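You operate a simulated robot arm through the tools that you are given. There is no shell and no other tool.

You are at the controls of a simulated robot arm. One attempt, no reset.

## Task
Run the dust fan and set both blast gates to 5 mbar suction.
Fine: each suction gauge within half a mbar; fan off again at the end.

The check looks at the end state, three seconds after you hand in, the way a careful person would. Anything else that was tipped, shoved, dropped, spilled or broken makes it a failure.

## Robot
A 6-joint arm with a three-finger gripper, fixed in place. Base frame: the origin is on the floor under the middle of its stand, x ahead of it, y to its left, z up. Readings come in m, rad, newtons and seconds.
It reaches about 1.213 m from its shoulder. Its first joint turns from -2.897 to 2.897 rad. Payload 4.89 kg.
The TCP is the grasp point between the finger pads, 0.03 m short of the fingertips. In the tool frame z runs along the fingers and y along their closing line. The gripper opens to 0.164 m; its body begins 0.125 m behind the TCP.
Orientation is told as [roll, pitch, yaw] about the base's x, y, z axes, in that order, counted from this pose: with the fingers straight down and closing along the base's y, the tool's x points along the base's -x, its y along +y and its z along -z.

## Interface
- The arm moves only by the tool arm_command. Its argument "steps" is a list of rows, each a list of 7 numbers: the turn, a rotation vector about the tool's x, y, z in rad, then the shift along the tool's x, y, z in m, then the opening, from 0 (shut) to 1 (fully open). In form: [[wx, wy, wz, x, y, z, claw], ...]. A call has 1 to 20 rows; each row is the pose to reach, as a shift and turn from the pose commanded when the call began, along the tool's axes at that moment. A row lasts 0.2 s, in which the tool goes at most 0.05 m and 0.15 rad; a call with a longer step from one row to the next is refused whole, and so is a gripper value outside its range. Where a pose cannot be reached the arm comes as near as it can. A force on the tool above 70 N (or 10 N above the force at the start of the call, whichever is more), or a blocked arm, ends the call early, and 0.2 s more pass. Each finger travels about 0.108 m/s and halts on what it meets, pressing with about 42 N; the grip force reading is that of the motor and also rises with nothing between the fingers. The clock runs only during rows and for 0.2 s after the last one: add rows that repeat a pose to give the fingers time. It gives the time, the measured TCP pose, the force on the tool (base axes), the opening and the grip force at its end, in the units of the frame above (readings bear some noise), with the torque about the TCP (base axes, N m) and any sound that the robot's microphone picked up.
- Cameras (640 x 400 px; columns grow to the right, rows downward): "scene" is fixed at [0.402, -0.6599, 1.7456]; the picture's right is [0.80, -0.61, 0.00], its down [-0.21, -0.28, -0.94] and it looks along [0.57, 0.74, -0.35] (base axes); focal length 319 px, centre (320, 200). "wrist" rides on the gripper at [0.076, -0.002, -0.152] in the tool frame; the picture's right is [0.02, 1.00, 0.00], its down [-0.88, 0.02, -0.47] and it looks along [-0.47, 0.01, 0.88] (tool axes); focal length 247 px, centre (320, 200). There is no depth. A picture from a camera that has moved, and an enlarged one, comes with that camera's place and axes in the base frame and with its lens. The place of the scene camera against the robot may be out by one fixed shift of up to 0.012 m in any direction.
- grab_frame(camera): a new picture of that camera. The clock stands still meanwhile.
- raise_lower(by): moves the trunk up (or, below 0, down) by that many m; the arm rides with it, the base frame stays. It gives what a move gives, with no picture.
- close_up(camera, box): a new picture of the part [left, top, right, bottom] of that camera's present view, enlarged. The clock stands still meanwhile.
- sign_off(): hands the job in; it is judged then, once.

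Places have to be worked out from the pictures, the camera data and where the tool is seen. Open the gripper and draw the arm clear of the work before you hand the job in, unless the task says otherwise.

The tools are called after ">>>" as name(argument=value, ...) on one line, values as JSON. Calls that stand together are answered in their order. arm_command: Moves the arm, as the interface text tells. Its arguments: {"type":"object","properties":{"steps":{"type":"array","items":{"type":"array","items":{"type":"number"}}}},"required":["steps"]} The other tools are called the same way: raise_lower (by) moves the trunk up or down; grab_frame (camera) takes a picture; close_up (camera, box) takes an enlarged picture of a part of a camera's view; sign_off () hands the job in.

At the start:

```text
clock: 0.0
position: [0.6412, -0.0931, 1.5552]
ee_rot: [0.001, -0.001, -0.001]
contact_force: [-0.3, 0.1, -0.2]
torque: [0.0, 0.01, -0.02]
finger_gap: 0.1639
gripper_force: 0.1
trunk travel left (down, up): [-0.175, 0.215]
```

scene: 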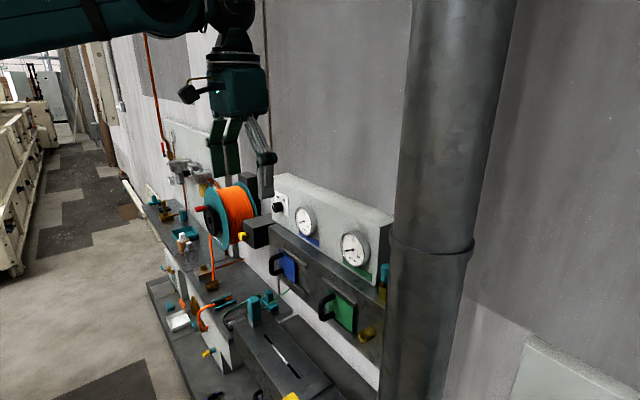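
wrist: 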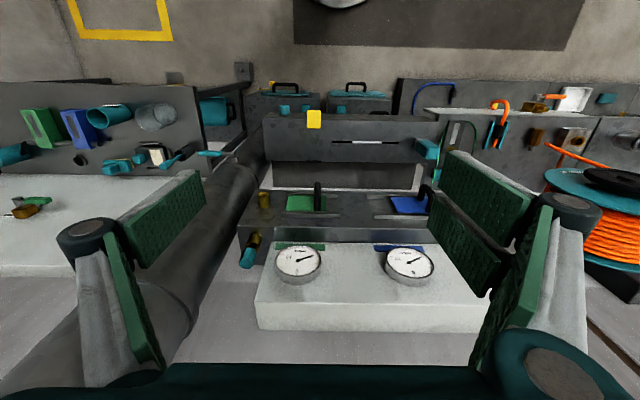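

I'll begin by looking at both views more closely to identify the fan switch, the gates and the gauges.

>>> close_up(camera="scene", box=[230, 160, 410, 370])

>>> close_up(camera="wrist", box=[220, 80, 520, 340])

>>> close_up(camera="scene", box=[260, 180, 400, 270])

```text
1.90 times, centred on (320, 265) of scene
camera zoom: at [0.402, -0.6599, 1.7456], right [0.8, -0.61, 0.0], down [-0.21, -0.28, -0.94], along [0.57, 0.74, -0.35], focal length 607 px, centre (320, 76)
```

zoom: 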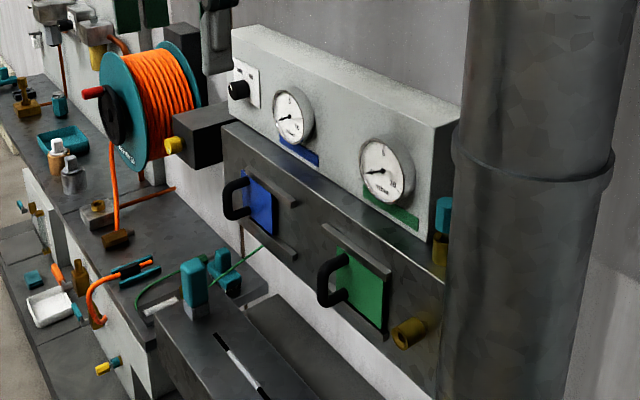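

```text
1.54 times, centred on (370, 210) of wrist
camera zoom: at [0.5645, -0.0942, 1.709], right [-0.02, 1.0, 0.0], down [0.88, 0.02, 0.47], along [0.47, 0.01, -0.88], focal length 380 px, centre (243, 185)
```

zoom: 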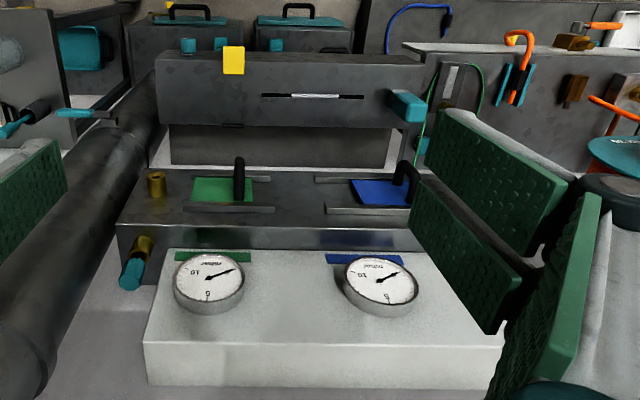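

```text
4.44 times, centred on (330, 225) of scene
camera zoom: at [0.402, -0.6599, 1.7456], right [0.8, -0.61, 0.0], down [-0.21, -0.28, -0.94], along [0.57, 0.74, -0.35], focal length 1416 px, centre (276, 89)
```

zoom: 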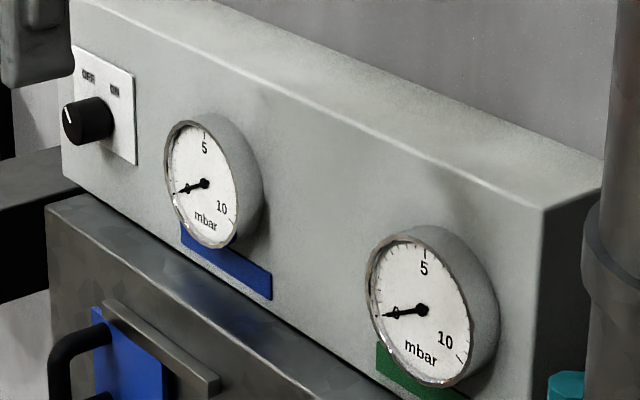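

The gauges (blue label at about (0.93, 0.11, 1.31), green at about (0.92, -0.13, 1.32)) and the OFF/ON knob (about (0.93, 0.28, 1.32)) sit on a panel whose face is near x = 0.94. The gates, with vertical bar handles near x = 0.84, z = 1.16, slide along y below it. I'll turn the gripper to point along +x and stop well short of the knob, so I can look at it straight on.

>>> arm_command(steps=[[0, -0.131, 0, 0.003, 0.031, 0.018, 1], [0, -0.262, 0, 0.006, 0.062, 0.036, 1], [0, -0.393, 0, 0.009, 0.093, 0.054, 1], [0, -0.524, 0, 0.012, 0.124, 0.072, 1], [0, -0.654, 0, 0.015, 0.155, 0.09, 1], [0, -0.785, 0, 0.018, 0.186, 0.108, 1], [0, -0.916, 0, 0.021, 0.217, 0.126, 1], [0, -1.047, 0, 0.024, 0.248, 0.144, 1], [0, -1.178, 0, 0.027, 0.279, 0.162, 1], [0, -1.309, 0, 0.03, 0.31, 0.18, 1], [0, -1.44, 0, 0.033, 0.341, 0.198, 1], [0, -1.5708, 0, 0.036, 0.37, 0.215, 1]])

```text
clock: 2.6
position: [0.6038, 0.2762, 1.3425]
ee_rot: [2.604, -1.567, -2.605]
contact_force: [-1.2, -1.8, 1.3]
torque: [0.03, 0.04, 0.28]
finger_gap: 0.1638
gripper_force: 0.1
trunk travel left (down, up): [-0.175, 0.215]
```

The gripper now points along +x at (0.604, 0.276, 1.343), so I'll take pictures from both cameras.

>>> grab_frame(camera="wrist")

>>> grab_frame(camera="scene")

```text
taken
camera wrist: at [0.4514, 0.2744, 1.266], right [0.0, 1.0, -0.02], down [-0.48, 0.02, 0.88], along [0.88, 0.01, 0.48], focal length 247 px, centre (320, 200)
```

wrist: 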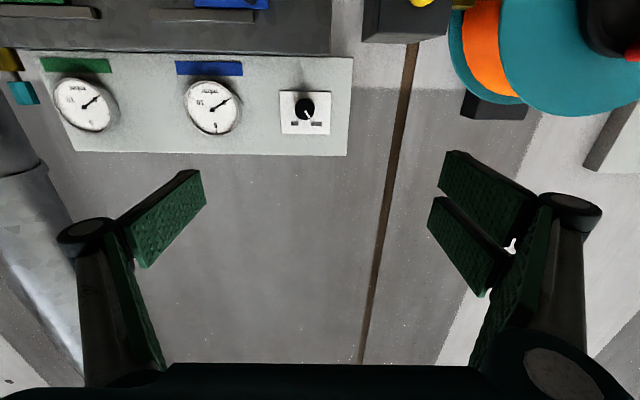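

```text
taken
```

scene: 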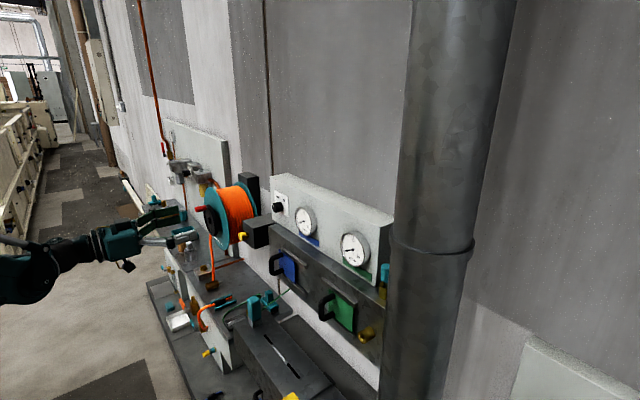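

From here the knob appears at about (305, 107). I'll enlarge the view to see the knob's pointer, the gauges and the gate handles.

>>> close_up(camera="wrist", box=[260, 70, 360, 140])

>>> close_up(camera="wrist", box=[0, 0, 300, 160])

>>> close_up(camera="wrist", box=[340, 0, 640, 160])

```text
5.71 times, centred on (310, 105) of wrist
camera zoom: at [0.4514, 0.2744, 1.266], right [0.0, 1.0, -0.02], down [-0.48, 0.02, 0.88], along [0.88, 0.01, 0.48], focal length 1411 px, centre (377, 743)
```

zoom: 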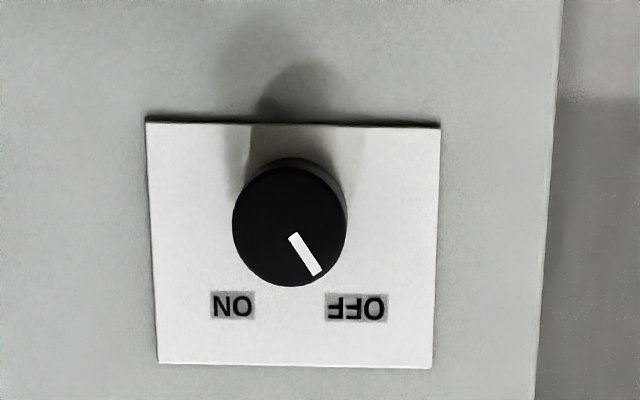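

```text
2.13 times, centred on (150, 80) of wrist
camera zoom: at [0.4514, 0.2744, 1.266], right [0.0, 1.0, -0.02], down [-0.48, 0.02, 0.88], along [0.88, 0.01, 0.48], focal length 527 px, centre (683, 456)
```

zoom: 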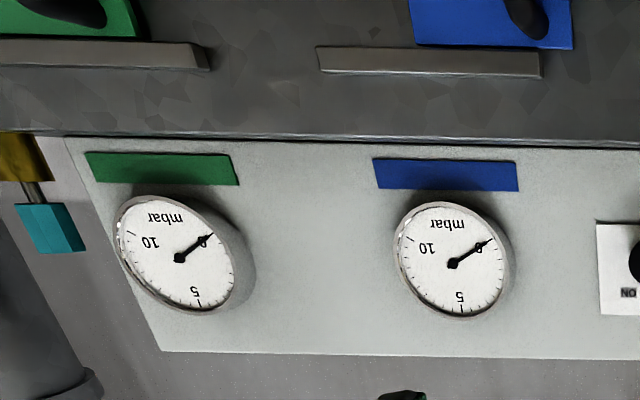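

```text
2.13 times, centred on (490, 80) of wrist
camera zoom: at [0.4514, 0.2744, 1.266], right [0.0, 1.0, -0.02], down [-0.48, 0.02, 0.88], along [0.88, 0.01, 0.48], focal length 527 px, centre (-43, 456)
```

zoom: 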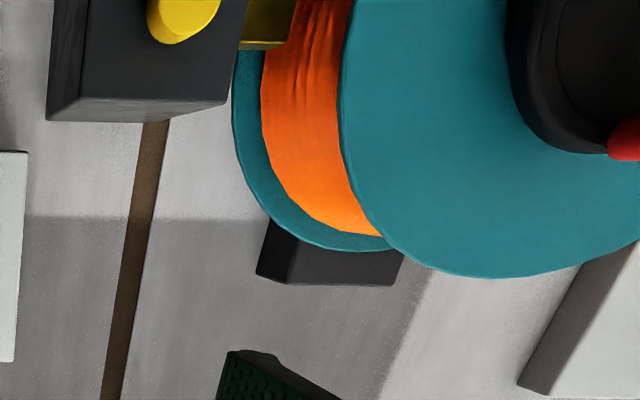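

The knob's pointer sits about 35° on the OFF side, and ON mirrors it. I judge the knob centre at about (0.912, 0.248, 1.336), roughly 38 mm across. I'll half-close the fingers, move in to x ≈ 0.80 lined up with it, and check again.

>>> arm_command(steps=[[0, 0, 0, 0.0015, -0.006, 0.04, 0.8], [0, 0, 0, 0.003, -0.012, 0.08, 0.6], [0, 0, 0, 0.0045, -0.018, 0.12, 0.5], [0, 0, 0, 0.006, -0.024, 0.16, 0.5], [0, 0, 0, 0.0065, -0.028, 0.196, 0.5], [0, 0, 0, 0.0065, -0.028, 0.196, 0.5]])

>>> grab_frame(camera="wrist")

>>> close_up(camera="scene", box=[180, 140, 400, 280])

```text
clock: 4.0
position: [0.8023, 0.2495, 1.3325]
ee_rot: [-0.784, -1.571, 0.786]
contact_force: [0.5, 0.1, -0.4]
torque: [0.03, -0.04, -0.05]
finger_gap: 0.0818
gripper_force: 0.0
trunk travel left (down, up): [-0.175, 0.215]
```

```text
taken
camera wrist: at [0.6502, 0.248, 1.258], right [0.0, 1.0, -0.02], down [-0.47, 0.02, 0.88], along [0.88, 0.01, 0.47], focal length 247 px, centre (320, 200)
```

wrist: 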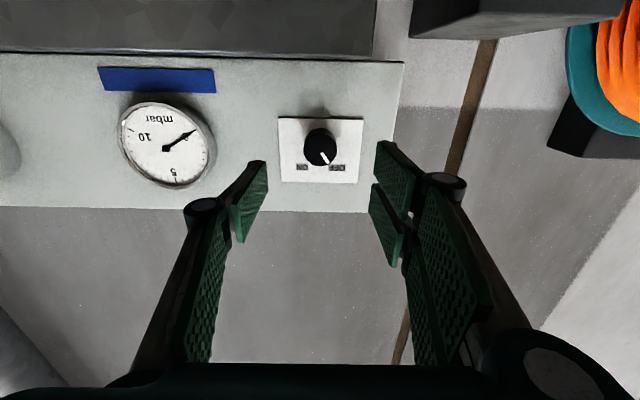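

```text
2.86 times, centred on (290, 210) of scene
camera zoom: at [0.402, -0.6599, 1.7456], right [0.8, -0.61, 0.0], down [-0.21, -0.28, -0.94], along [0.57, 0.74, -0.35], focal length 911 px, centre (406, 171)
```

zoom: 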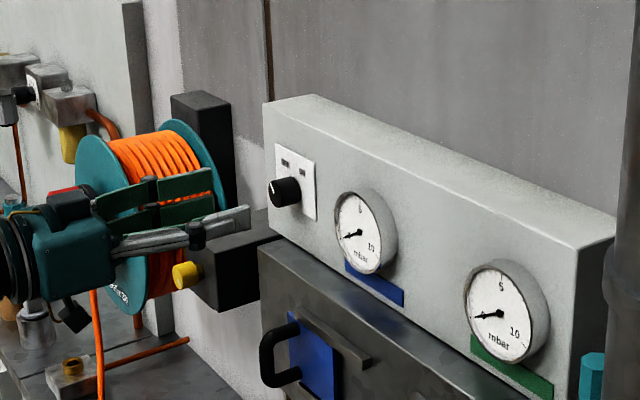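

The fingers straddle the knob's line well: the knob is at y ≈ 0.248, z ≈ 1.334 and the TCP at y ≈ 0.2495, z ≈ 1.3325. I'll go forward to x ≈ 0.885 with a slightly narrower opening and look again.

>>> arm_command(steps=[[0, 0, 0, -0.001, -0.001, 0.03, 0.45], [0, 0, 0, -0.001, -0.001, 0.06, 0.42], [0, 0, 0, -0.001, -0.001, 0.083, 0.42], [0, 0, 0, -0.001, -0.001, 0.083, 0.42]])

>>> grab_frame(camera="wrist")

>>> close_up(camera="scene", box=[220, 160, 360, 250])

```text
clock: 5.0
position: [0.8851, 0.2485, 1.3338]
ee_rot: [-0.454, -1.571, 0.454]
contact_force: [1.6, 0.4, -0.2]
torque: [0.02, -0.07, -0.05]
finger_gap: 0.0687
gripper_force: 0.1
trunk travel left (down, up): [-0.175, 0.215]
```

```text
taken
camera wrist: at [0.733, 0.2473, 1.2583], right [0.0, 1.0, -0.02], down [-0.47, 0.02, 0.88], along [0.88, 0.01, 0.47], focal length 247 px, centre (320, 200)
```

wrist: 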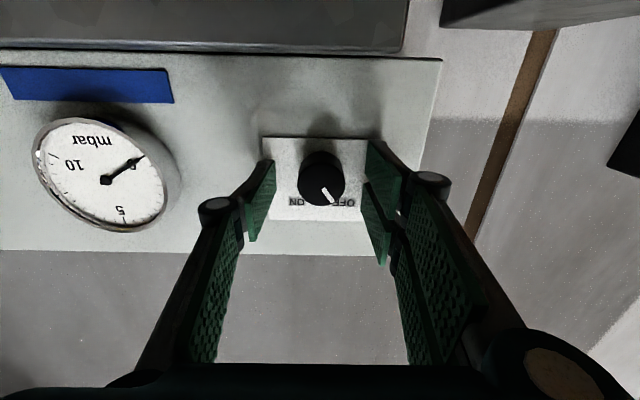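

```text
4.44 times, centred on (290, 205) of scene
camera zoom: at [0.402, -0.6599, 1.7456], right [0.8, -0.61, 0.0], down [-0.21, -0.28, -0.94], along [0.57, 0.74, -0.35], focal length 1416 px, centre (453, 178)
```

zoom: 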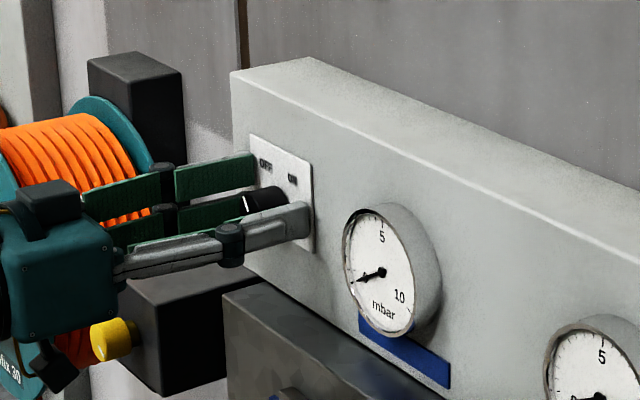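

The knob is centred between the pads and the tips are close to the plate. I'll go 5 mm further in and close on the knob.

>>> arm_command(steps=[[0, 0, 0, 0, 0.001, 0.005, 0.42], [0, 0, 0, 0, 0.001, 0.005, 0.3], [0, 0, 0, 0, 0.001, 0.005, 0.2], [0, 0, 0, 0, 0.001, 0.005, 0.1], [0, 0, 0, 0, 0.001, 0.005, 0.1]])

>>> grab_frame(camera="wrist")

>>> close_up(camera="scene", box=[220, 160, 360, 250])

```text
clock: 6.2
position: [0.8872, 0.2497, 1.3346]
ee_rot: [-3.123, -1.569, 3.128]
contact_force: [-27.7, 0.4, -3.9]
torque: [0.09, 0.33, 0.14]
finger_gap: 0.0332
gripper_force: 44.8
trunk travel left (down, up): [-0.175, 0.215]
```

```text
taken
camera wrist: at [0.7349, 0.2481, 1.2596], right [0.0, 1.0, -0.02], down [-0.47, 0.02, 0.88], along [0.88, 0.01, 0.47], focal length 247 px, centre (320, 200)
```

wrist: 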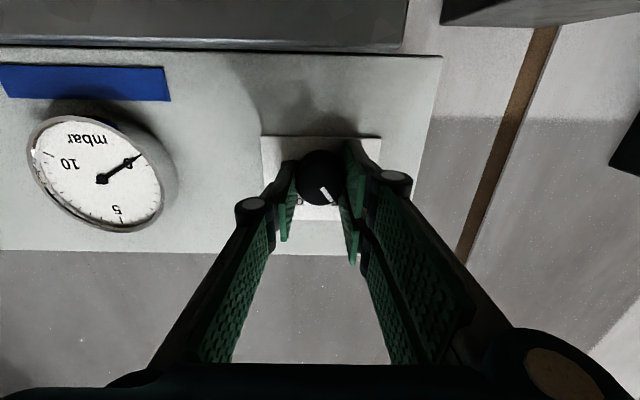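

```text
4.44 times, centred on (290, 205) of scene
camera zoom: at [0.402, -0.6599, 1.7456], right [0.8, -0.61, 0.0], down [-0.21, -0.28, -0.94], along [0.57, 0.74, -0.35], focal length 1416 px, centre (453, 178)
```

zoom: 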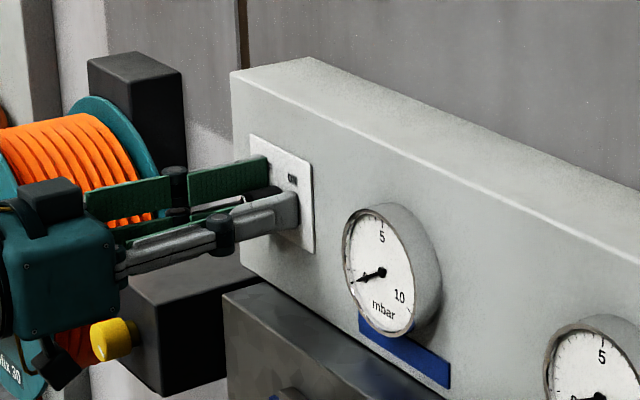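

The knob is gripped (gap 0.033, force 45 N), and the tips press lightly on the plate at 28 N. I'll ease back 3 mm and turn about 70° clockwise, as seen from the front, towards ON.

>>> arm_command(steps=[[0, 0, 0, 0, 0, -0.003, 0.1], [0, 0, 0.12, 0, 0, -0.003, 0.1], [0, 0, 0.24, 0, 0, -0.003, 0.1], [0, 0, 0.36, 0, 0, -0.003, 0.1], [0, 0, 0.48, 0, 0, -0.003, 0.1], [0, 0, 0.6, 0, 0, -0.003, 0.1], [0, 0, 0.72, 0, 0, -0.003, 0.1], [0, 0, 0.84, 0, 0, -0.003, 0.1], [0, 0, 0.96, 0, 0, -0.003, 0.1], [0, 0, 1.08, 0, 0, -0.003, 0.1], [0, 0, 1.2, 0, 0, -0.003, 0.1], [0, 0, 1.2, 0, 0, -0.003, 0.1]])

>>> grab_frame(camera="wrist")

>>> close_up(camera="scene", box=[220, 160, 400, 280])

```text
clock: 8.4
position: [0.8879, 0.2469, 1.3328]
ee_rot: [1.568, -0.516, -1.573]
contact_force: [7.9, -16.5, -29.5]
torque: [-0.14, 0.89, 0.07]
finger_gap: 0.0332
gripper_force: 45.3
trunk travel left (down, up): [-0.175, 0.215]
stopped in row 10: the force on the tool passed its limit at 73 N (the readings are from after the stop); the commanded pose is now the measured one
```

```text
taken
camera wrist: at [0.7348, 0.3119, 1.2949], right [0.0, 0.51, 0.86], down [-0.48, -0.75, 0.45], along [0.88, -0.41, 0.24], focal length 247 px, centre (320, 200)
```

wrist: 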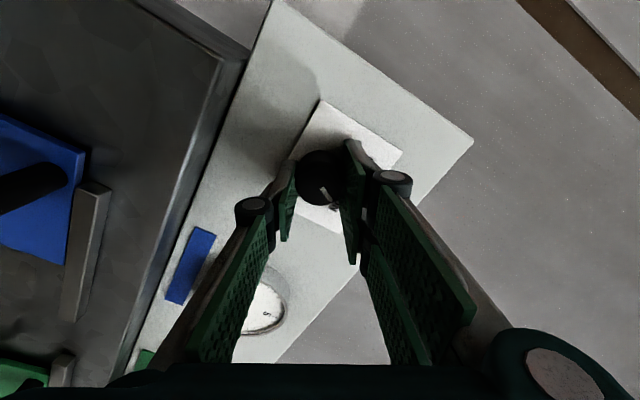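

```text
3.33 times, centred on (310, 220) of scene
camera zoom: at [0.402, -0.6599, 1.7456], right [0.8, -0.61, 0.0], down [-0.21, -0.28, -0.94], along [0.57, 0.74, -0.35], focal length 1062 px, centre (353, 133)
```

zoom: 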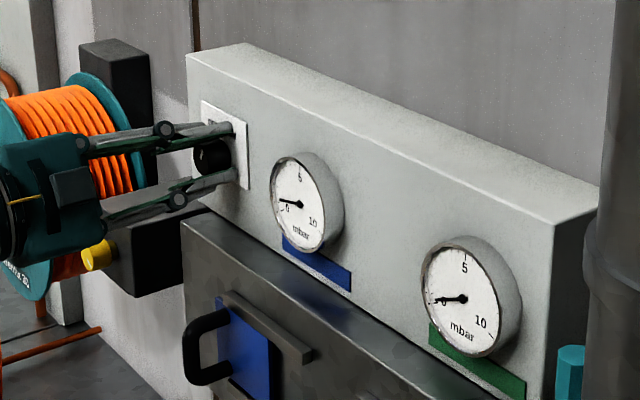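

The turn reached about 60° before side force stopped it. The gauge needles look as if they have begun to move, so I'll zoom in on the knob and gauges.

>>> close_up(camera="scene", box=[260, 190, 390, 280])

>>> close_up(camera="wrist", box=[280, 90, 420, 240])

>>> close_up(camera="scene", box=[265, 190, 305, 220])

```text
4.44 times, centred on (325, 235) of scene
camera zoom: at [0.402, -0.6599, 1.7456], right [0.8, -0.61, 0.0], down [-0.21, -0.28, -0.94], along [0.57, 0.74, -0.35], focal length 1416 px, centre (298, 44)
```

zoom: 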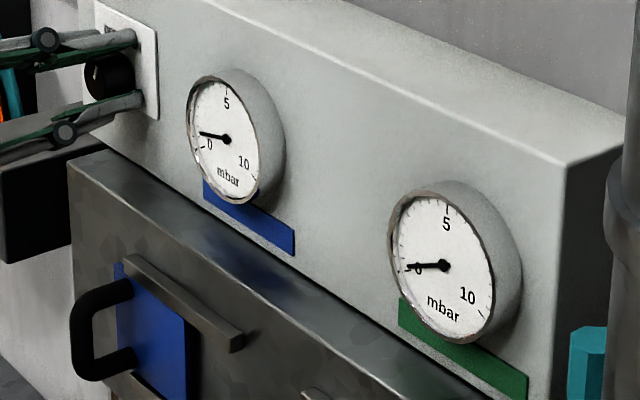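

```text
2.67 times, centred on (350, 165) of wrist
camera zoom: at [0.7348, 0.3119, 1.2949], right [0.0, 0.51, 0.86], down [-0.48, -0.75, 0.45], along [0.88, -0.41, 0.24], focal length 659 px, centre (240, 293)
```

zoom: 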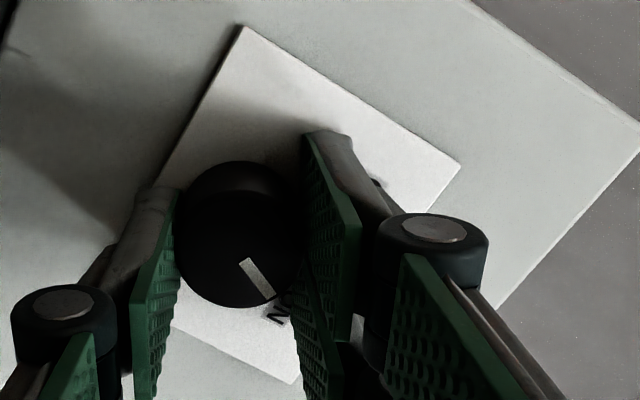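

```text
13.33 times, centred on (285, 205) of scene
camera zoom: at [0.402, -0.6599, 1.7456], right [0.8, -0.61, 0.0], down [-0.21, -0.28, -0.94], along [0.57, 0.74, -0.35], focal length 4249 px, centre (787, 133)
```

zoom: 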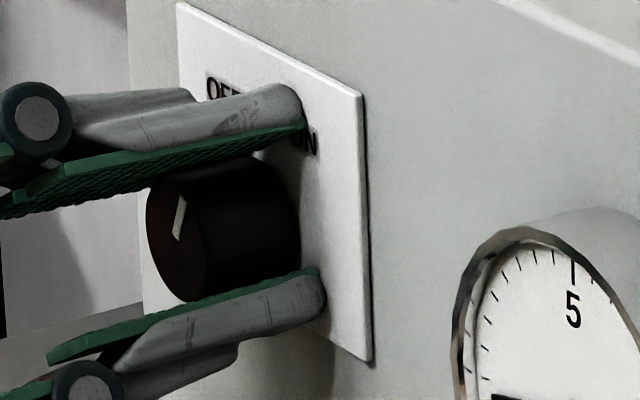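

The pointer now lines up with ON and both needles are rising, so the fan is running. I'll open the fingers, back straight out and wait for the fan to spin up.

>>> arm_command(steps=[[0, 0, 0, 0, 0, 0, 0.3], [0, 0, 0, 0, 0, 0, 0.42], [0, 0, 0, 0, 0, -0.02, 0.42], [0, 0, 0, 0, 0, -0.06, 0.42], [0, 0, 0, 0, 0, -0.1, 0.42], [0, 0, 0, 0, 0, -0.14, 0.42], [0, 0, 0, 0, 0, -0.17, 0.42], [0, 0, 0, 0, 0, -0.17, 0.42]])

>>> grab_frame(camera="wrist")

>>> close_up(camera="scene", box=[260, 190, 390, 280])

```text
clock: 10.2
position: [0.7148, 0.2473, 1.3351]
ee_rot: [1.572, -0.518, -1.573]
contact_force: [-0.9, 0.4, -0.5]
torque: [0.0, -0.01, 0.07]
finger_gap: 0.069
gripper_force: 0.0
trunk travel left (down, up): [-0.175, 0.215]
```

```text
taken
camera wrist: at [0.5611, 0.3131, 1.2966], right [0.0, 0.51, 0.86], down [-0.48, -0.75, 0.45], along [0.88, -0.41, 0.24], focal length 247 px, centre (320, 200)
```

wrist: 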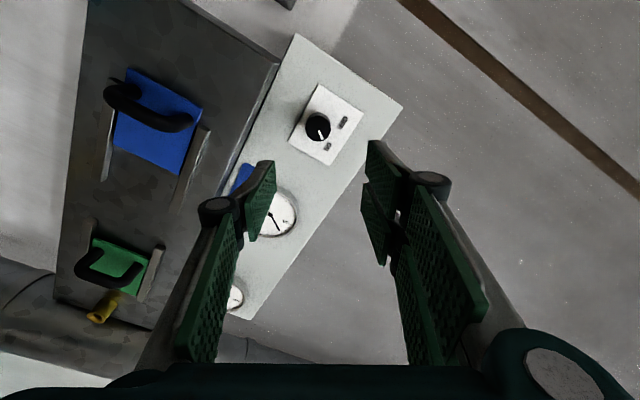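

```text
4.44 times, centred on (325, 235) of scene
camera zoom: at [0.402, -0.6599, 1.7456], right [0.8, -0.61, 0.0], down [-0.21, -0.28, -0.94], along [0.57, 0.74, -0.35], focal length 1416 px, centre (298, 44)
```

zoom: 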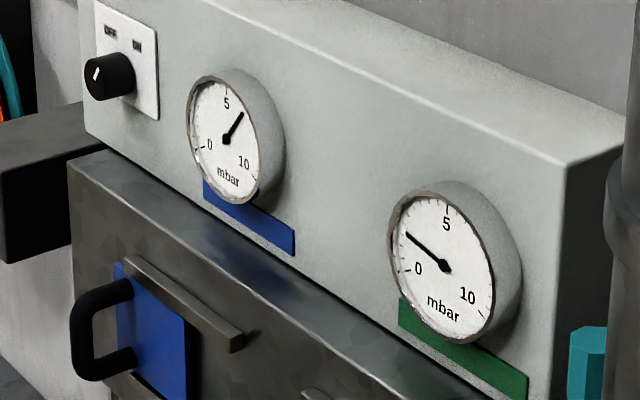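

The fan runs and the gauges are changing, with blue near 6 and green near 2.3 while it settles. I'll turn the gripper back level and move in front of the gates, keeping x ≈ 0.70, for a good look at the handles.

>>> arm_command(steps=[[0, 0, -0.13, -0.002, -0.025, -0.002, 0.42], [0, 0, -0.26, -0.004, -0.05, -0.004, 0.42], [0, 0, -0.39, -0.006, -0.075, -0.006, 0.42], [0, 0, -0.52, -0.008, -0.1, -0.008, 0.42], [0, 0, -0.65, -0.01, -0.125, -0.01, 0.42], [0, 0, -0.78, -0.012, -0.15, -0.012, 0.42], [0, 0, -0.91, -0.014, -0.175, -0.014, 0.42], [0, 0, -1.035, -0.0165, -0.2016, -0.015, 0.42], [0, 0, -1.035, -0.0165, -0.2016, -0.015, 0.42], [0, 0, -1.035, -0.0165, -0.2016, -0.015, 0.42]])

>>> grab_frame(camera="wrist")

>>> close_up(camera="scene", box=[260, 190, 390, 280])

>>> grab_frame(camera="scene")

```text
clock: 12.4
position: [0.7003, 0.134, 1.1663]
ee_rot: [1.531, -1.551, -1.533]
contact_force: [0.3, -0.2, -0.4]
torque: [0.03, -0.03, -0.03]
finger_gap: 0.069
gripper_force: 0.1
trunk travel left (down, up): [-0.175, 0.215]
```

```text
taken
camera wrist: at [0.5474, 0.1351, 1.0915], right [0.0, 1.0, 0.0], down [-0.47, 0.01, 0.88], along [0.88, 0.0, 0.47], focal length 247 px, centre (320, 200)
```

wrist: 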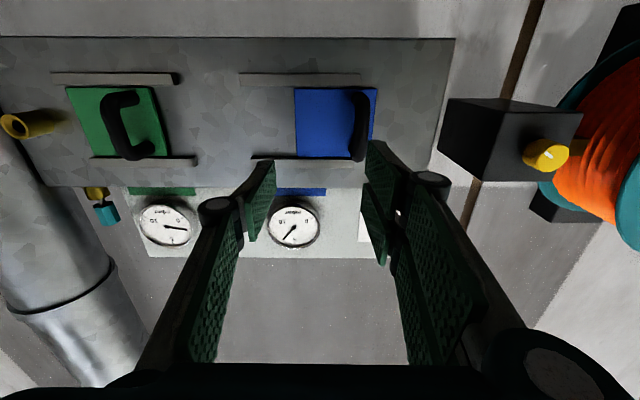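

```text
4.44 times, centred on (325, 235) of scene
camera zoom: at [0.402, -0.6599, 1.7456], right [0.8, -0.61, 0.0], down [-0.21, -0.28, -0.94], along [0.57, 0.74, -0.35], focal length 1416 px, centre (298, 44)
```

zoom: 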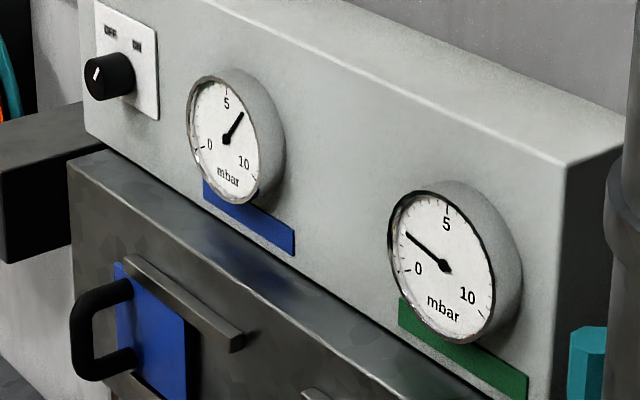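

```text
taken
```

scene: 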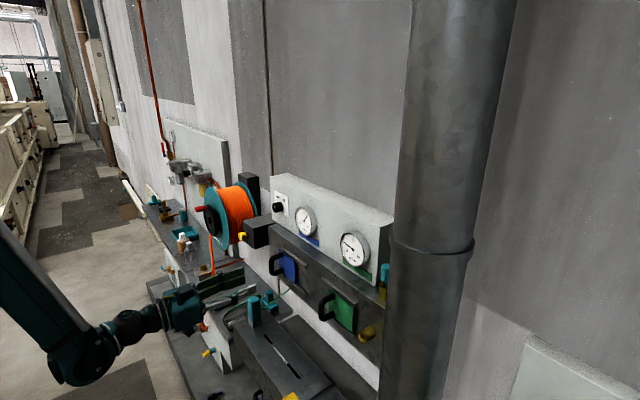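

The fan has settled with blue around 6.3 and green around 2.2. The gates slide along y, and the handles are vertical bars near y ≈ 0.18 (blue) and y ≈ -0.105 (green). I'll enlarge the view of the handles and gauges for accurate positions.

>>> close_up(camera="wrist", box=[280, 60, 400, 180])

>>> close_up(camera="wrist", box=[40, 60, 200, 180])

>>> close_up(camera="scene", box=[285, 200, 325, 240])

>>> close_up(camera="scene", box=[335, 225, 375, 270])

```text
3.33 times, centred on (340, 120) of wrist
camera zoom: at [0.5474, 0.1351, 1.0915], right [0.0, 1.0, 0.0], down [-0.47, 0.01, 0.88], along [0.88, 0.0, 0.47], focal length 823 px, centre (253, 467)
```

zoom: 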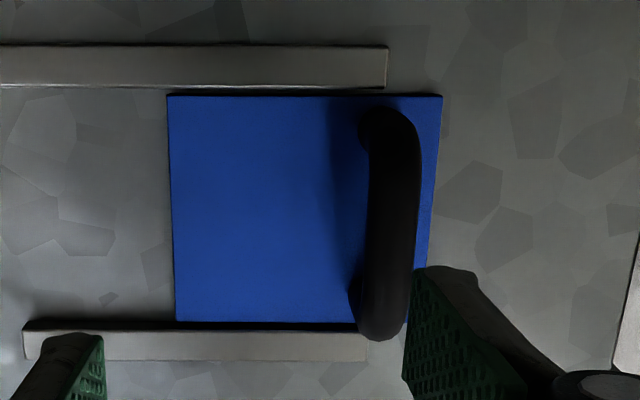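

```text
3.33 times, centred on (120, 120) of wrist
camera zoom: at [0.5474, 0.1351, 1.0915], right [0.0, 1.0, 0.0], down [-0.47, 0.01, 0.88], along [0.88, 0.0, 0.47], focal length 823 px, centre (987, 467)
```

zoom: 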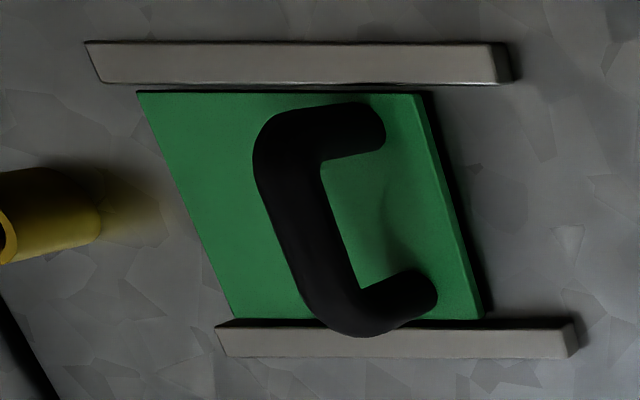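

```text
10.00 times, centred on (305, 220) of scene
camera zoom: at [0.402, -0.6599, 1.7456], right [0.8, -0.61, 0.0], down [-0.21, -0.28, -0.94], along [0.57, 0.74, -0.35], focal length 3187 px, centre (470, 0)
```

zoom: 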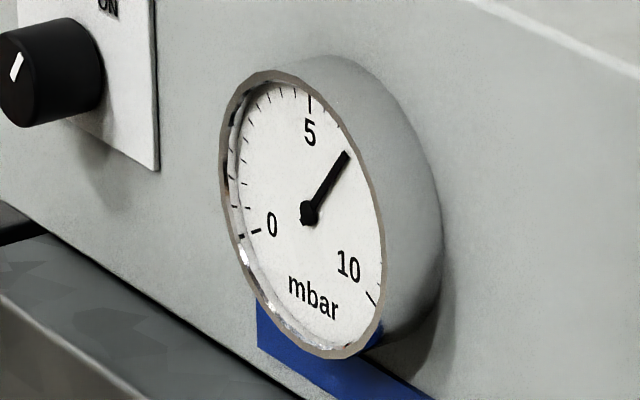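

```text
8.89 times, centred on (355, 248) of scene
camera zoom: at [0.402, -0.6599, 1.7456], right [0.8, -0.61, 0.0], down [-0.21, -0.28, -0.94], along [0.57, 0.74, -0.35], focal length 2833 px, centre (9, -222)
```

zoom: 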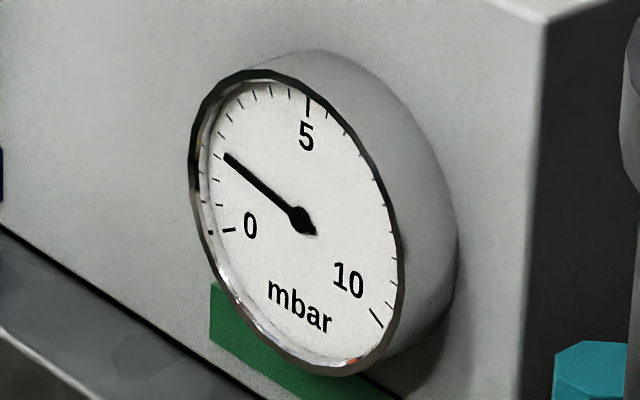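

Blue's handle bar runs along z at about (0.838, 0.182, 1.152), and green's at about (0.838, -0.099, 1.152). I'll line up with blue's handle, stop with the tips just short of the bar, and check.

>>> arm_command(steps=[[0, 0, 0, 0.005, 0.024, 0.02, 0.42], [0, 0, 0, 0.013, 0.0476, 0.045, 0.42], [0, 0, 0, 0.013, 0.0476, 0.07, 0.42], [0, 0, 0, 0.013, 0.0476, 0.08, 0.42], [0, 0, 0, 0.013, 0.0476, 0.08, 0.42]])

>>> grab_frame(camera="wrist")

>>> close_up(camera="scene", box=[220, 190, 400, 310])

```text
clock: 13.6
position: [0.7796, 0.1833, 1.1567]
ee_rot: [1.53, -1.553, -1.532]
contact_force: [0.2, 0.5, -0.6]
torque: [-0.01, -0.03, -0.06]
finger_gap: 0.0689
gripper_force: 0.0
trunk travel left (down, up): [-0.175, 0.215]
```

```text
taken
camera wrist: at [0.6269, 0.1831, 1.0803], right [0.0, 1.0, 0.0], down [-0.47, 0.0, 0.88], along [0.88, 0.0, 0.47], focal length 247 px, centre (320, 200)
```

wrist: 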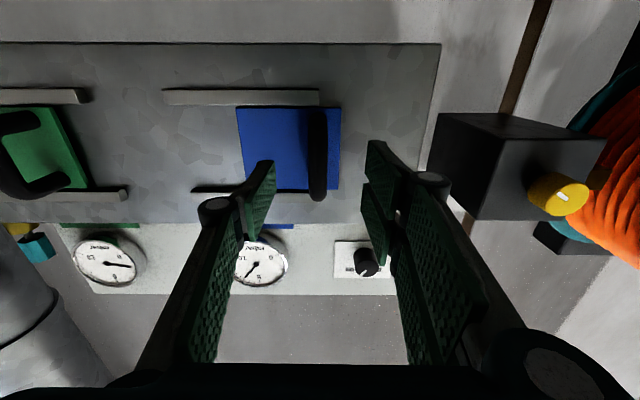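

```text
3.33 times, centred on (310, 250) of scene
camera zoom: at [0.402, -0.6599, 1.7456], right [0.8, -0.61, 0.0], down [-0.21, -0.28, -0.94], along [0.57, 0.74, -0.35], focal length 1062 px, centre (353, 33)
```

zoom: 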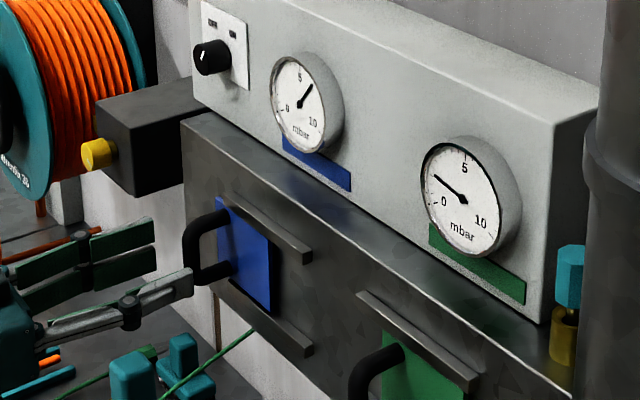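

The bar is centred between the fingers at y ≈ 0.1805, z ≈ 1.148. I'll move in so the pads straddle it and close.

>>> arm_command(steps=[[0, 0, 0, 0.003, -0.002, 0.02, 0.42], [0, 0, 0, 0.006, -0.002, 0.04, 0.42], [0, 0, 0, 0.006, -0.002, 0.05, 0.42], [0, 0, 0, 0.006, -0.002, 0.05, 0.3], [0, 0, 0, 0.006, -0.002, 0.05, 0.2], [0, 0, 0, 0.006, -0.002, 0.05, 0.1], [0, 0, 0, 0.006, -0.002, 0.05, 0.04], [0, 0, 0, 0.006, -0.002, 0.05, 0.04]])

>>> grab_frame(camera="wrist")

>>> close_up(camera="scene", box=[220, 190, 400, 310])

```text
clock: 15.4
position: [0.8305, 0.1799, 1.15]
ee_rot: [1.537, -1.554, -1.539]
contact_force: [3.7, 0.2, 1.5]
torque: [-1.64, -0.18, 0.25]
finger_gap: 0.0163
gripper_force: 45.2
trunk travel left (down, up): [-0.175, 0.215]
```

```text
taken
camera wrist: at [0.6768, 0.1794, 1.0744], right [0.0, 1.0, 0.0], down [-0.47, 0.01, 0.88], along [0.88, 0.0, 0.47], focal length 247 px, centre (320, 200)
```

wrist: 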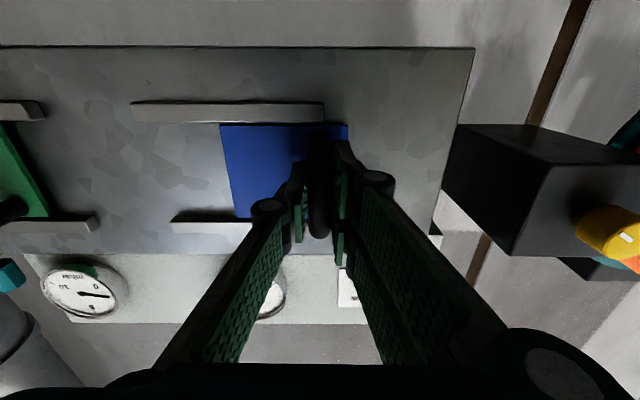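

```text
3.33 times, centred on (310, 250) of scene
camera zoom: at [0.402, -0.6599, 1.7456], right [0.8, -0.61, 0.0], down [-0.21, -0.28, -0.94], along [0.57, 0.74, -0.35], focal length 1062 px, centre (353, 33)
```

zoom: 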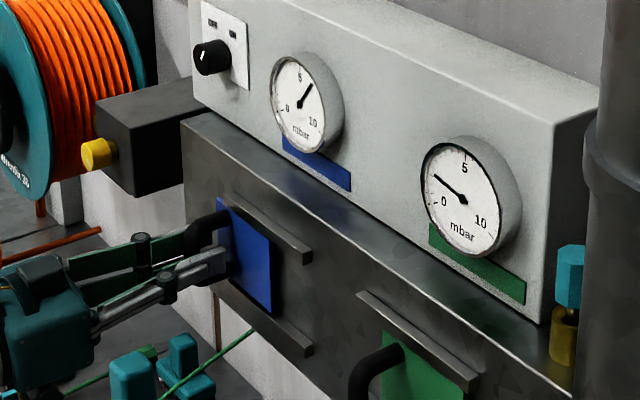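

Blue's bar is gripped (gap 16 mm) and the side forces are low. I'll slide it 10 mm towards -y and see how both gauges respond.

>>> arm_command(steps=[[0, 0, 0, 0, -0.003, 0, 0.04], [0, 0, 0, 0, -0.006, 0, 0.04], [0, 0, 0, 0, -0.01, 0, 0.04], [0, 0, 0, 0, -0.01, 0, 0.04], [0, 0, 0, 0, -0.01, 0, 0.04], [0, 0, 0, 0, -0.01, 0, 0.04], [0, 0, 0, 0, -0.01, 0, 0.04], [0, 0, 0, 0, -0.01, 0, 0.04]])

>>> close_up(camera="scene", box=[285, 200, 325, 240])

>>> close_up(camera="scene", box=[335, 225, 375, 270])

```text
clock: 17.2
position: [0.8295, 0.1702, 1.15]
ee_rot: [1.562, -1.553, -1.564]
contact_force: [24.0, 1.4, 39.5]
torque: [-1.61, -0.05, 0.22]
finger_gap: 0.0162
gripper_force: 44.7
trunk travel left (down, up): [-0.175, 0.215]
```

```text
10.00 times, centred on (305, 220) of scene
camera zoom: at [0.402, -0.6599, 1.7456], right [0.8, -0.61, 0.0], down [-0.21, -0.28, -0.94], along [0.57, 0.74, -0.35], focal length 3187 px, centre (470, 0)
```

zoom: 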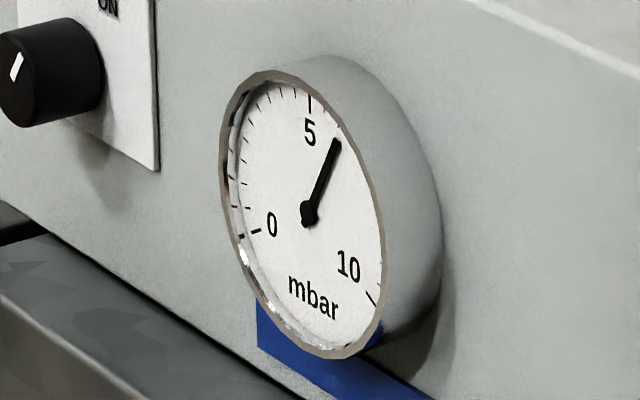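

```text
8.89 times, centred on (355, 248) of scene
camera zoom: at [0.402, -0.6599, 1.7456], right [0.8, -0.61, 0.0], down [-0.21, -0.28, -0.94], along [0.57, 0.74, -0.35], focal length 2833 px, centre (9, -222)
```

zoom: 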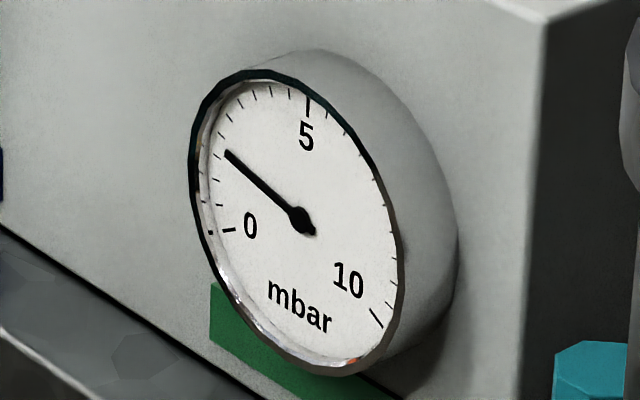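

Blue fell from about 6.5 to 6.15 and green rose slightly, so the gates are coupled. The forces show the bar slightly binding in z, so I'll nudge up and forward to relieve that, then wait to see whether the needles have settled.

>>> arm_command(steps=[[0, 0, 0, -0.001, 0, 0.001, 0.04], [0, 0, 0, -0.001, 0, 0.001, 0.04], [0, 0, 0, -0.001, 0, 0.001, 0.04], [0, 0, 0, -0.001, 0, 0.001, 0.04], [0, 0, 0, -0.001, 0, 0.001, 0.04], [0, 0, 0, -0.001, 0, 0.001, 0.04], [0, 0, 0, -0.001, 0, 0.001, 0.04], [0, 0, 0, -0.001, 0, 0.001, 0.04]])

>>> close_up(camera="scene", box=[285, 200, 325, 240])

>>> close_up(camera="wrist", box=[20, 100, 360, 330])

```text
clock: 19.0
position: [0.8294, 0.1691, 1.1507]
ee_rot: [1.563, -1.554, -1.568]
contact_force: [-33.2, -1.6, -25.9]
torque: [-1.62, -0.03, 0.27]
finger_gap: 0.0157
gripper_force: 45.0
trunk travel left (down, up): [-0.175, 0.215]
```

```text
10.00 times, centred on (305, 220) of scene
camera zoom: at [0.402, -0.6599, 1.7456], right [0.8, -0.61, 0.0], down [-0.21, -0.28, -0.94], along [0.57, 0.74, -0.35], focal length 3187 px, centre (470, 0)
```

zoom: 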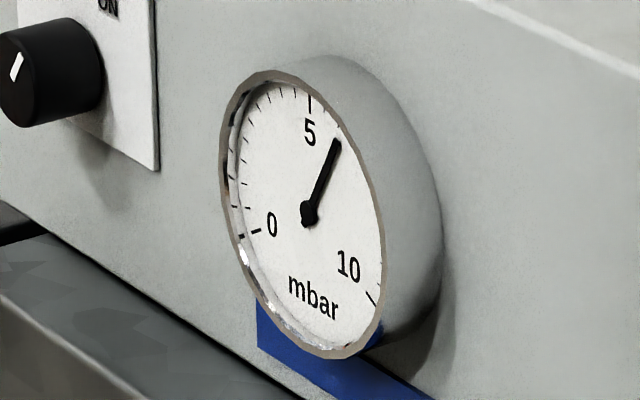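

```text
1.74 times, centred on (190, 215) of wrist
camera zoom: at [0.6778, 0.1703, 1.0749], right [0.0, 1.0, 0.0], down [-0.47, 0.0, 0.88], along [0.88, 0.0, 0.47], focal length 430 px, centre (546, 174)
```

zoom: 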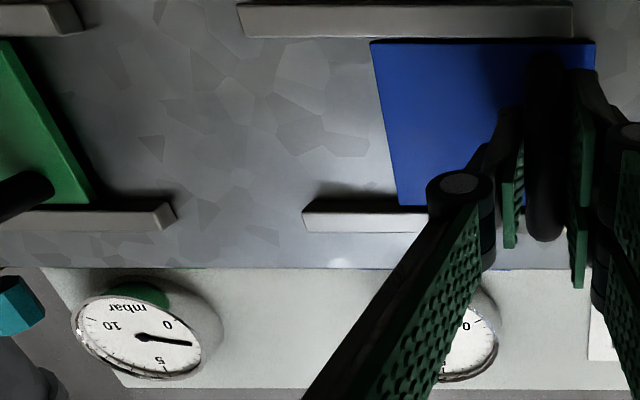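

Settled at about 6.15, which is only about 0.35 mbar per 10 mm, and opening green will pull blue down further. I'll release blue, back out and go across to the green handle.

>>> arm_command(steps=[[0, 0, 0, 0.0005, 0, -0.0005, 0.2], [0, 0, 0, 0.0005, 0, -0.0005, 0.42], [0, 0, 0, 0.0005, 0, -0.0005, 0.42], [0, 0, 0, 0, 0, -0.02, 0.42], [0, 0, 0, 0, 0, -0.05, 0.42], [0, 0, 0, 0, -0.03, -0.06, 0.42], [0, 0, 0, 0, -0.075, -0.06, 0.42], [0, 0, 0, 0, -0.12, -0.06, 0.42], [0, 0, 0, 0, -0.165, -0.06, 0.42], [0, 0, 0, 0, -0.21, -0.06, 0.42], [0, 0, 0, 0, -0.25, -0.06, 0.42], [0, 0, 0, 0, -0.268, -0.06, 0.42], [0, 0, 0, 0, -0.268, -0.06, 0.42]])

>>> grab_frame(camera="wrist")

>>> grab_frame(camera="scene")

```text
clock: 21.8
position: [0.7705, -0.0989, 1.1463]
ee_rot: [1.537, -1.553, -1.541]
contact_force: [0.9, -0.5, 1.3]
torque: [0.03, 0.0, 0.01]
finger_gap: 0.0691
gripper_force: 0.0
trunk travel left (down, up): [-0.175, 0.215]
```

```text
taken
camera wrist: at [0.6178, -0.0992, 1.0706], right [0.0, 1.0, 0.0], down [-0.47, 0.0, 0.88], along [0.88, 0.0, 0.47], focal length 247 px, centre (320, 200)
```

wrist: 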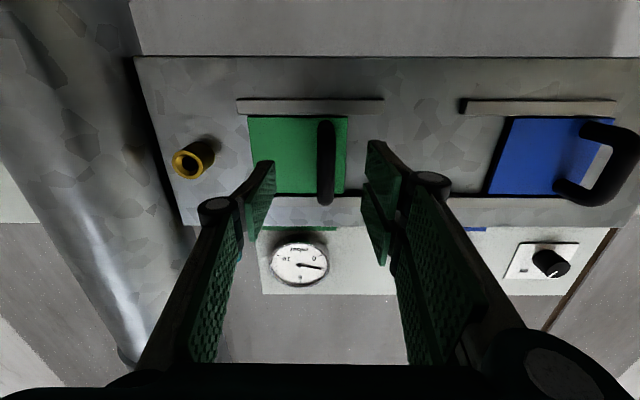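

```text
taken
```

scene: 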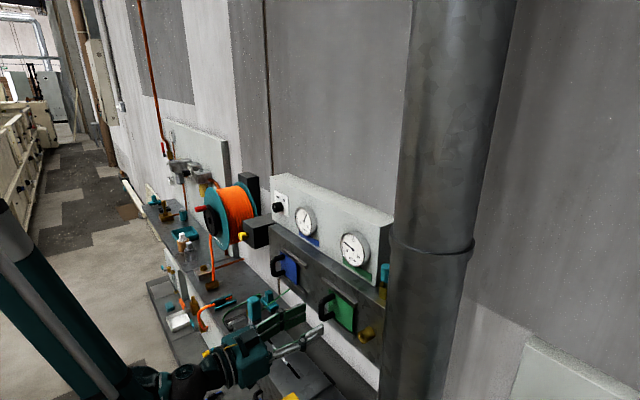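

Green's bar is at about y = -0.094, z = 1.149. I'll shift 5 mm, move in to the same depth as for blue and close.

>>> arm_command(steps=[[0, 0, 0, -0.002, 0.005, 0.01, 0.42], [0, 0, 0, -0.003, 0.005, 0.035, 0.42], [0, 0, 0, -0.003, 0.005, 0.06, 0.42], [0, 0, 0, -0.003, 0.005, 0.06, 0.3], [0, 0, 0, -0.003, 0.005, 0.06, 0.2], [0, 0, 0, -0.003, 0.005, 0.06, 0.1], [0, 0, 0, -0.003, 0.005, 0.06, 0.04], [0, 0, 0, -0.003, 0.005, 0.06, 0.04]])

>>> grab_frame(camera="wrist")

>>> close_up(camera="scene", box=[260, 190, 400, 340])

```text
clock: 23.6
position: [0.8309, -0.0937, 1.1492]
ee_rot: [1.535, -1.552, -1.537]
contact_force: [2.0, -1.7, 1.0]
torque: [-1.58, 0.09, 0.23]
finger_gap: 0.0164
gripper_force: 45.3
trunk travel left (down, up): [-0.175, 0.215]
```

```text
taken
camera wrist: at [0.6776, -0.0937, 1.0735], right [0.0, 1.0, 0.0], down [-0.47, 0.0, 0.88], along [0.88, 0.0, 0.47], focal length 247 px, centre (320, 200)
```

wrist: 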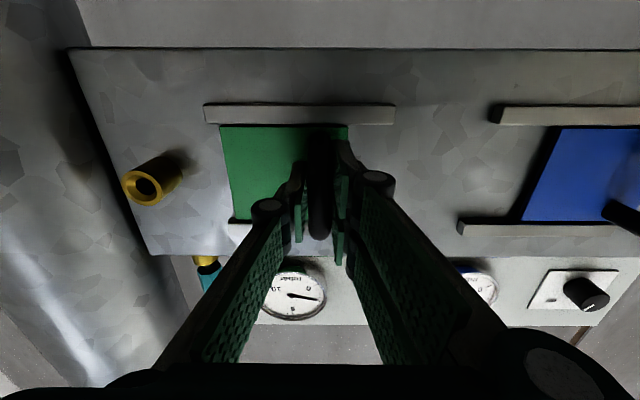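

```text
2.67 times, centred on (330, 265) of scene
camera zoom: at [0.402, -0.6599, 1.7456], right [0.8, -0.61, 0.0], down [-0.21, -0.28, -0.94], along [0.57, 0.74, -0.35], focal length 850 px, centre (293, 27)
```

zoom: 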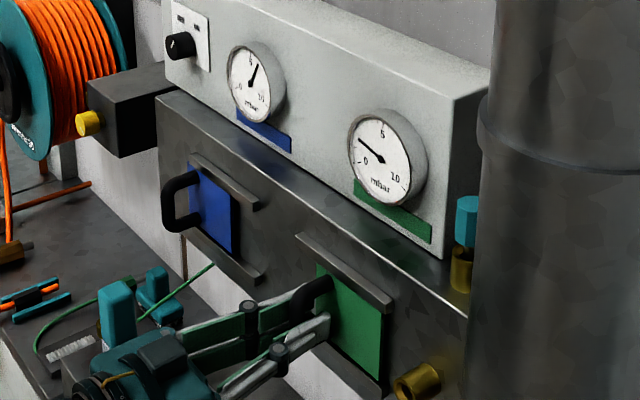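

Green's bar is gripped with low side forces. I'll slide it +20 mm in y and read both gauges.

>>> arm_command(steps=[[0, 0, 0, 0, 0.004, 0, 0.04], [0, 0, 0, 0, 0.008, 0, 0.04], [0, 0, 0, 0, 0.012, 0, 0.04], [0, 0, 0, 0, 0.016, 0, 0.04], [0, 0, 0, 0, 0.02, 0, 0.04], [0, 0, 0, 0, 0.02, 0, 0.04], [0, 0, 0, 0, 0.02, 0, 0.04], [0, 0, 0, 0, 0.02, 0, 0.04], [0, 0, 0, 0, 0.02, 0, 0.04], [0, 0, 0, 0, 0.02, 0, 0.04]])

>>> close_up(camera="scene", box=[285, 200, 325, 240])

>>> close_up(camera="scene", box=[335, 225, 375, 270])

```text
clock: 25.8
position: [0.8302, -0.0725, 1.1495]
ee_rot: [1.559, -1.554, -1.561]
contact_force: [-19.3, 1.8, -12.0]
torque: [-1.6, 0.05, 0.3]
finger_gap: 0.0159
gripper_force: 45.0
trunk travel left (down, up): [-0.175, 0.215]
```

```text
10.00 times, centred on (305, 220) of scene
camera zoom: at [0.402, -0.6599, 1.7456], right [0.8, -0.61, 0.0], down [-0.21, -0.28, -0.94], along [0.57, 0.74, -0.35], focal length 3187 px, centre (470, 0)
```

zoom: 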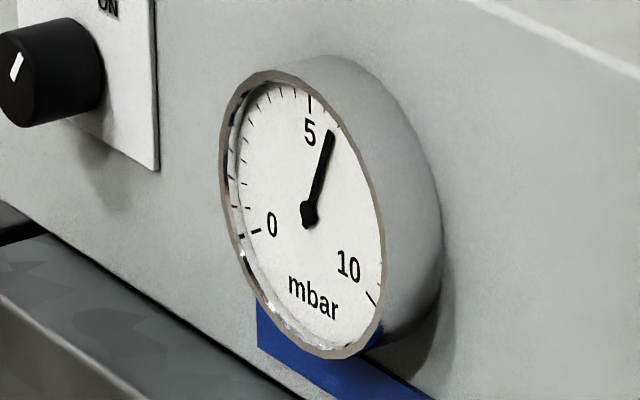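

```text
8.89 times, centred on (355, 248) of scene
camera zoom: at [0.402, -0.6599, 1.7456], right [0.8, -0.61, 0.0], down [-0.21, -0.28, -0.94], along [0.57, 0.74, -0.35], focal length 2833 px, centre (9, -222)
```

zoom: 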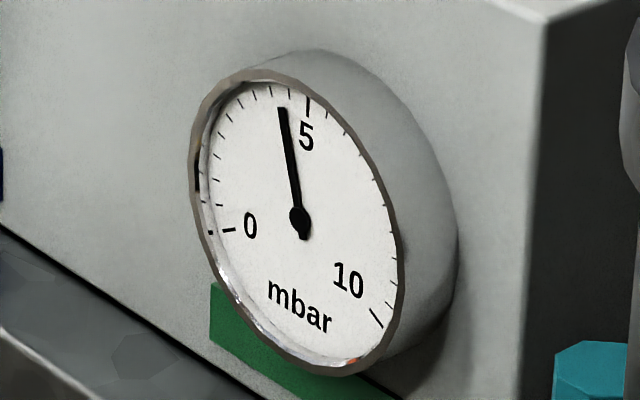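

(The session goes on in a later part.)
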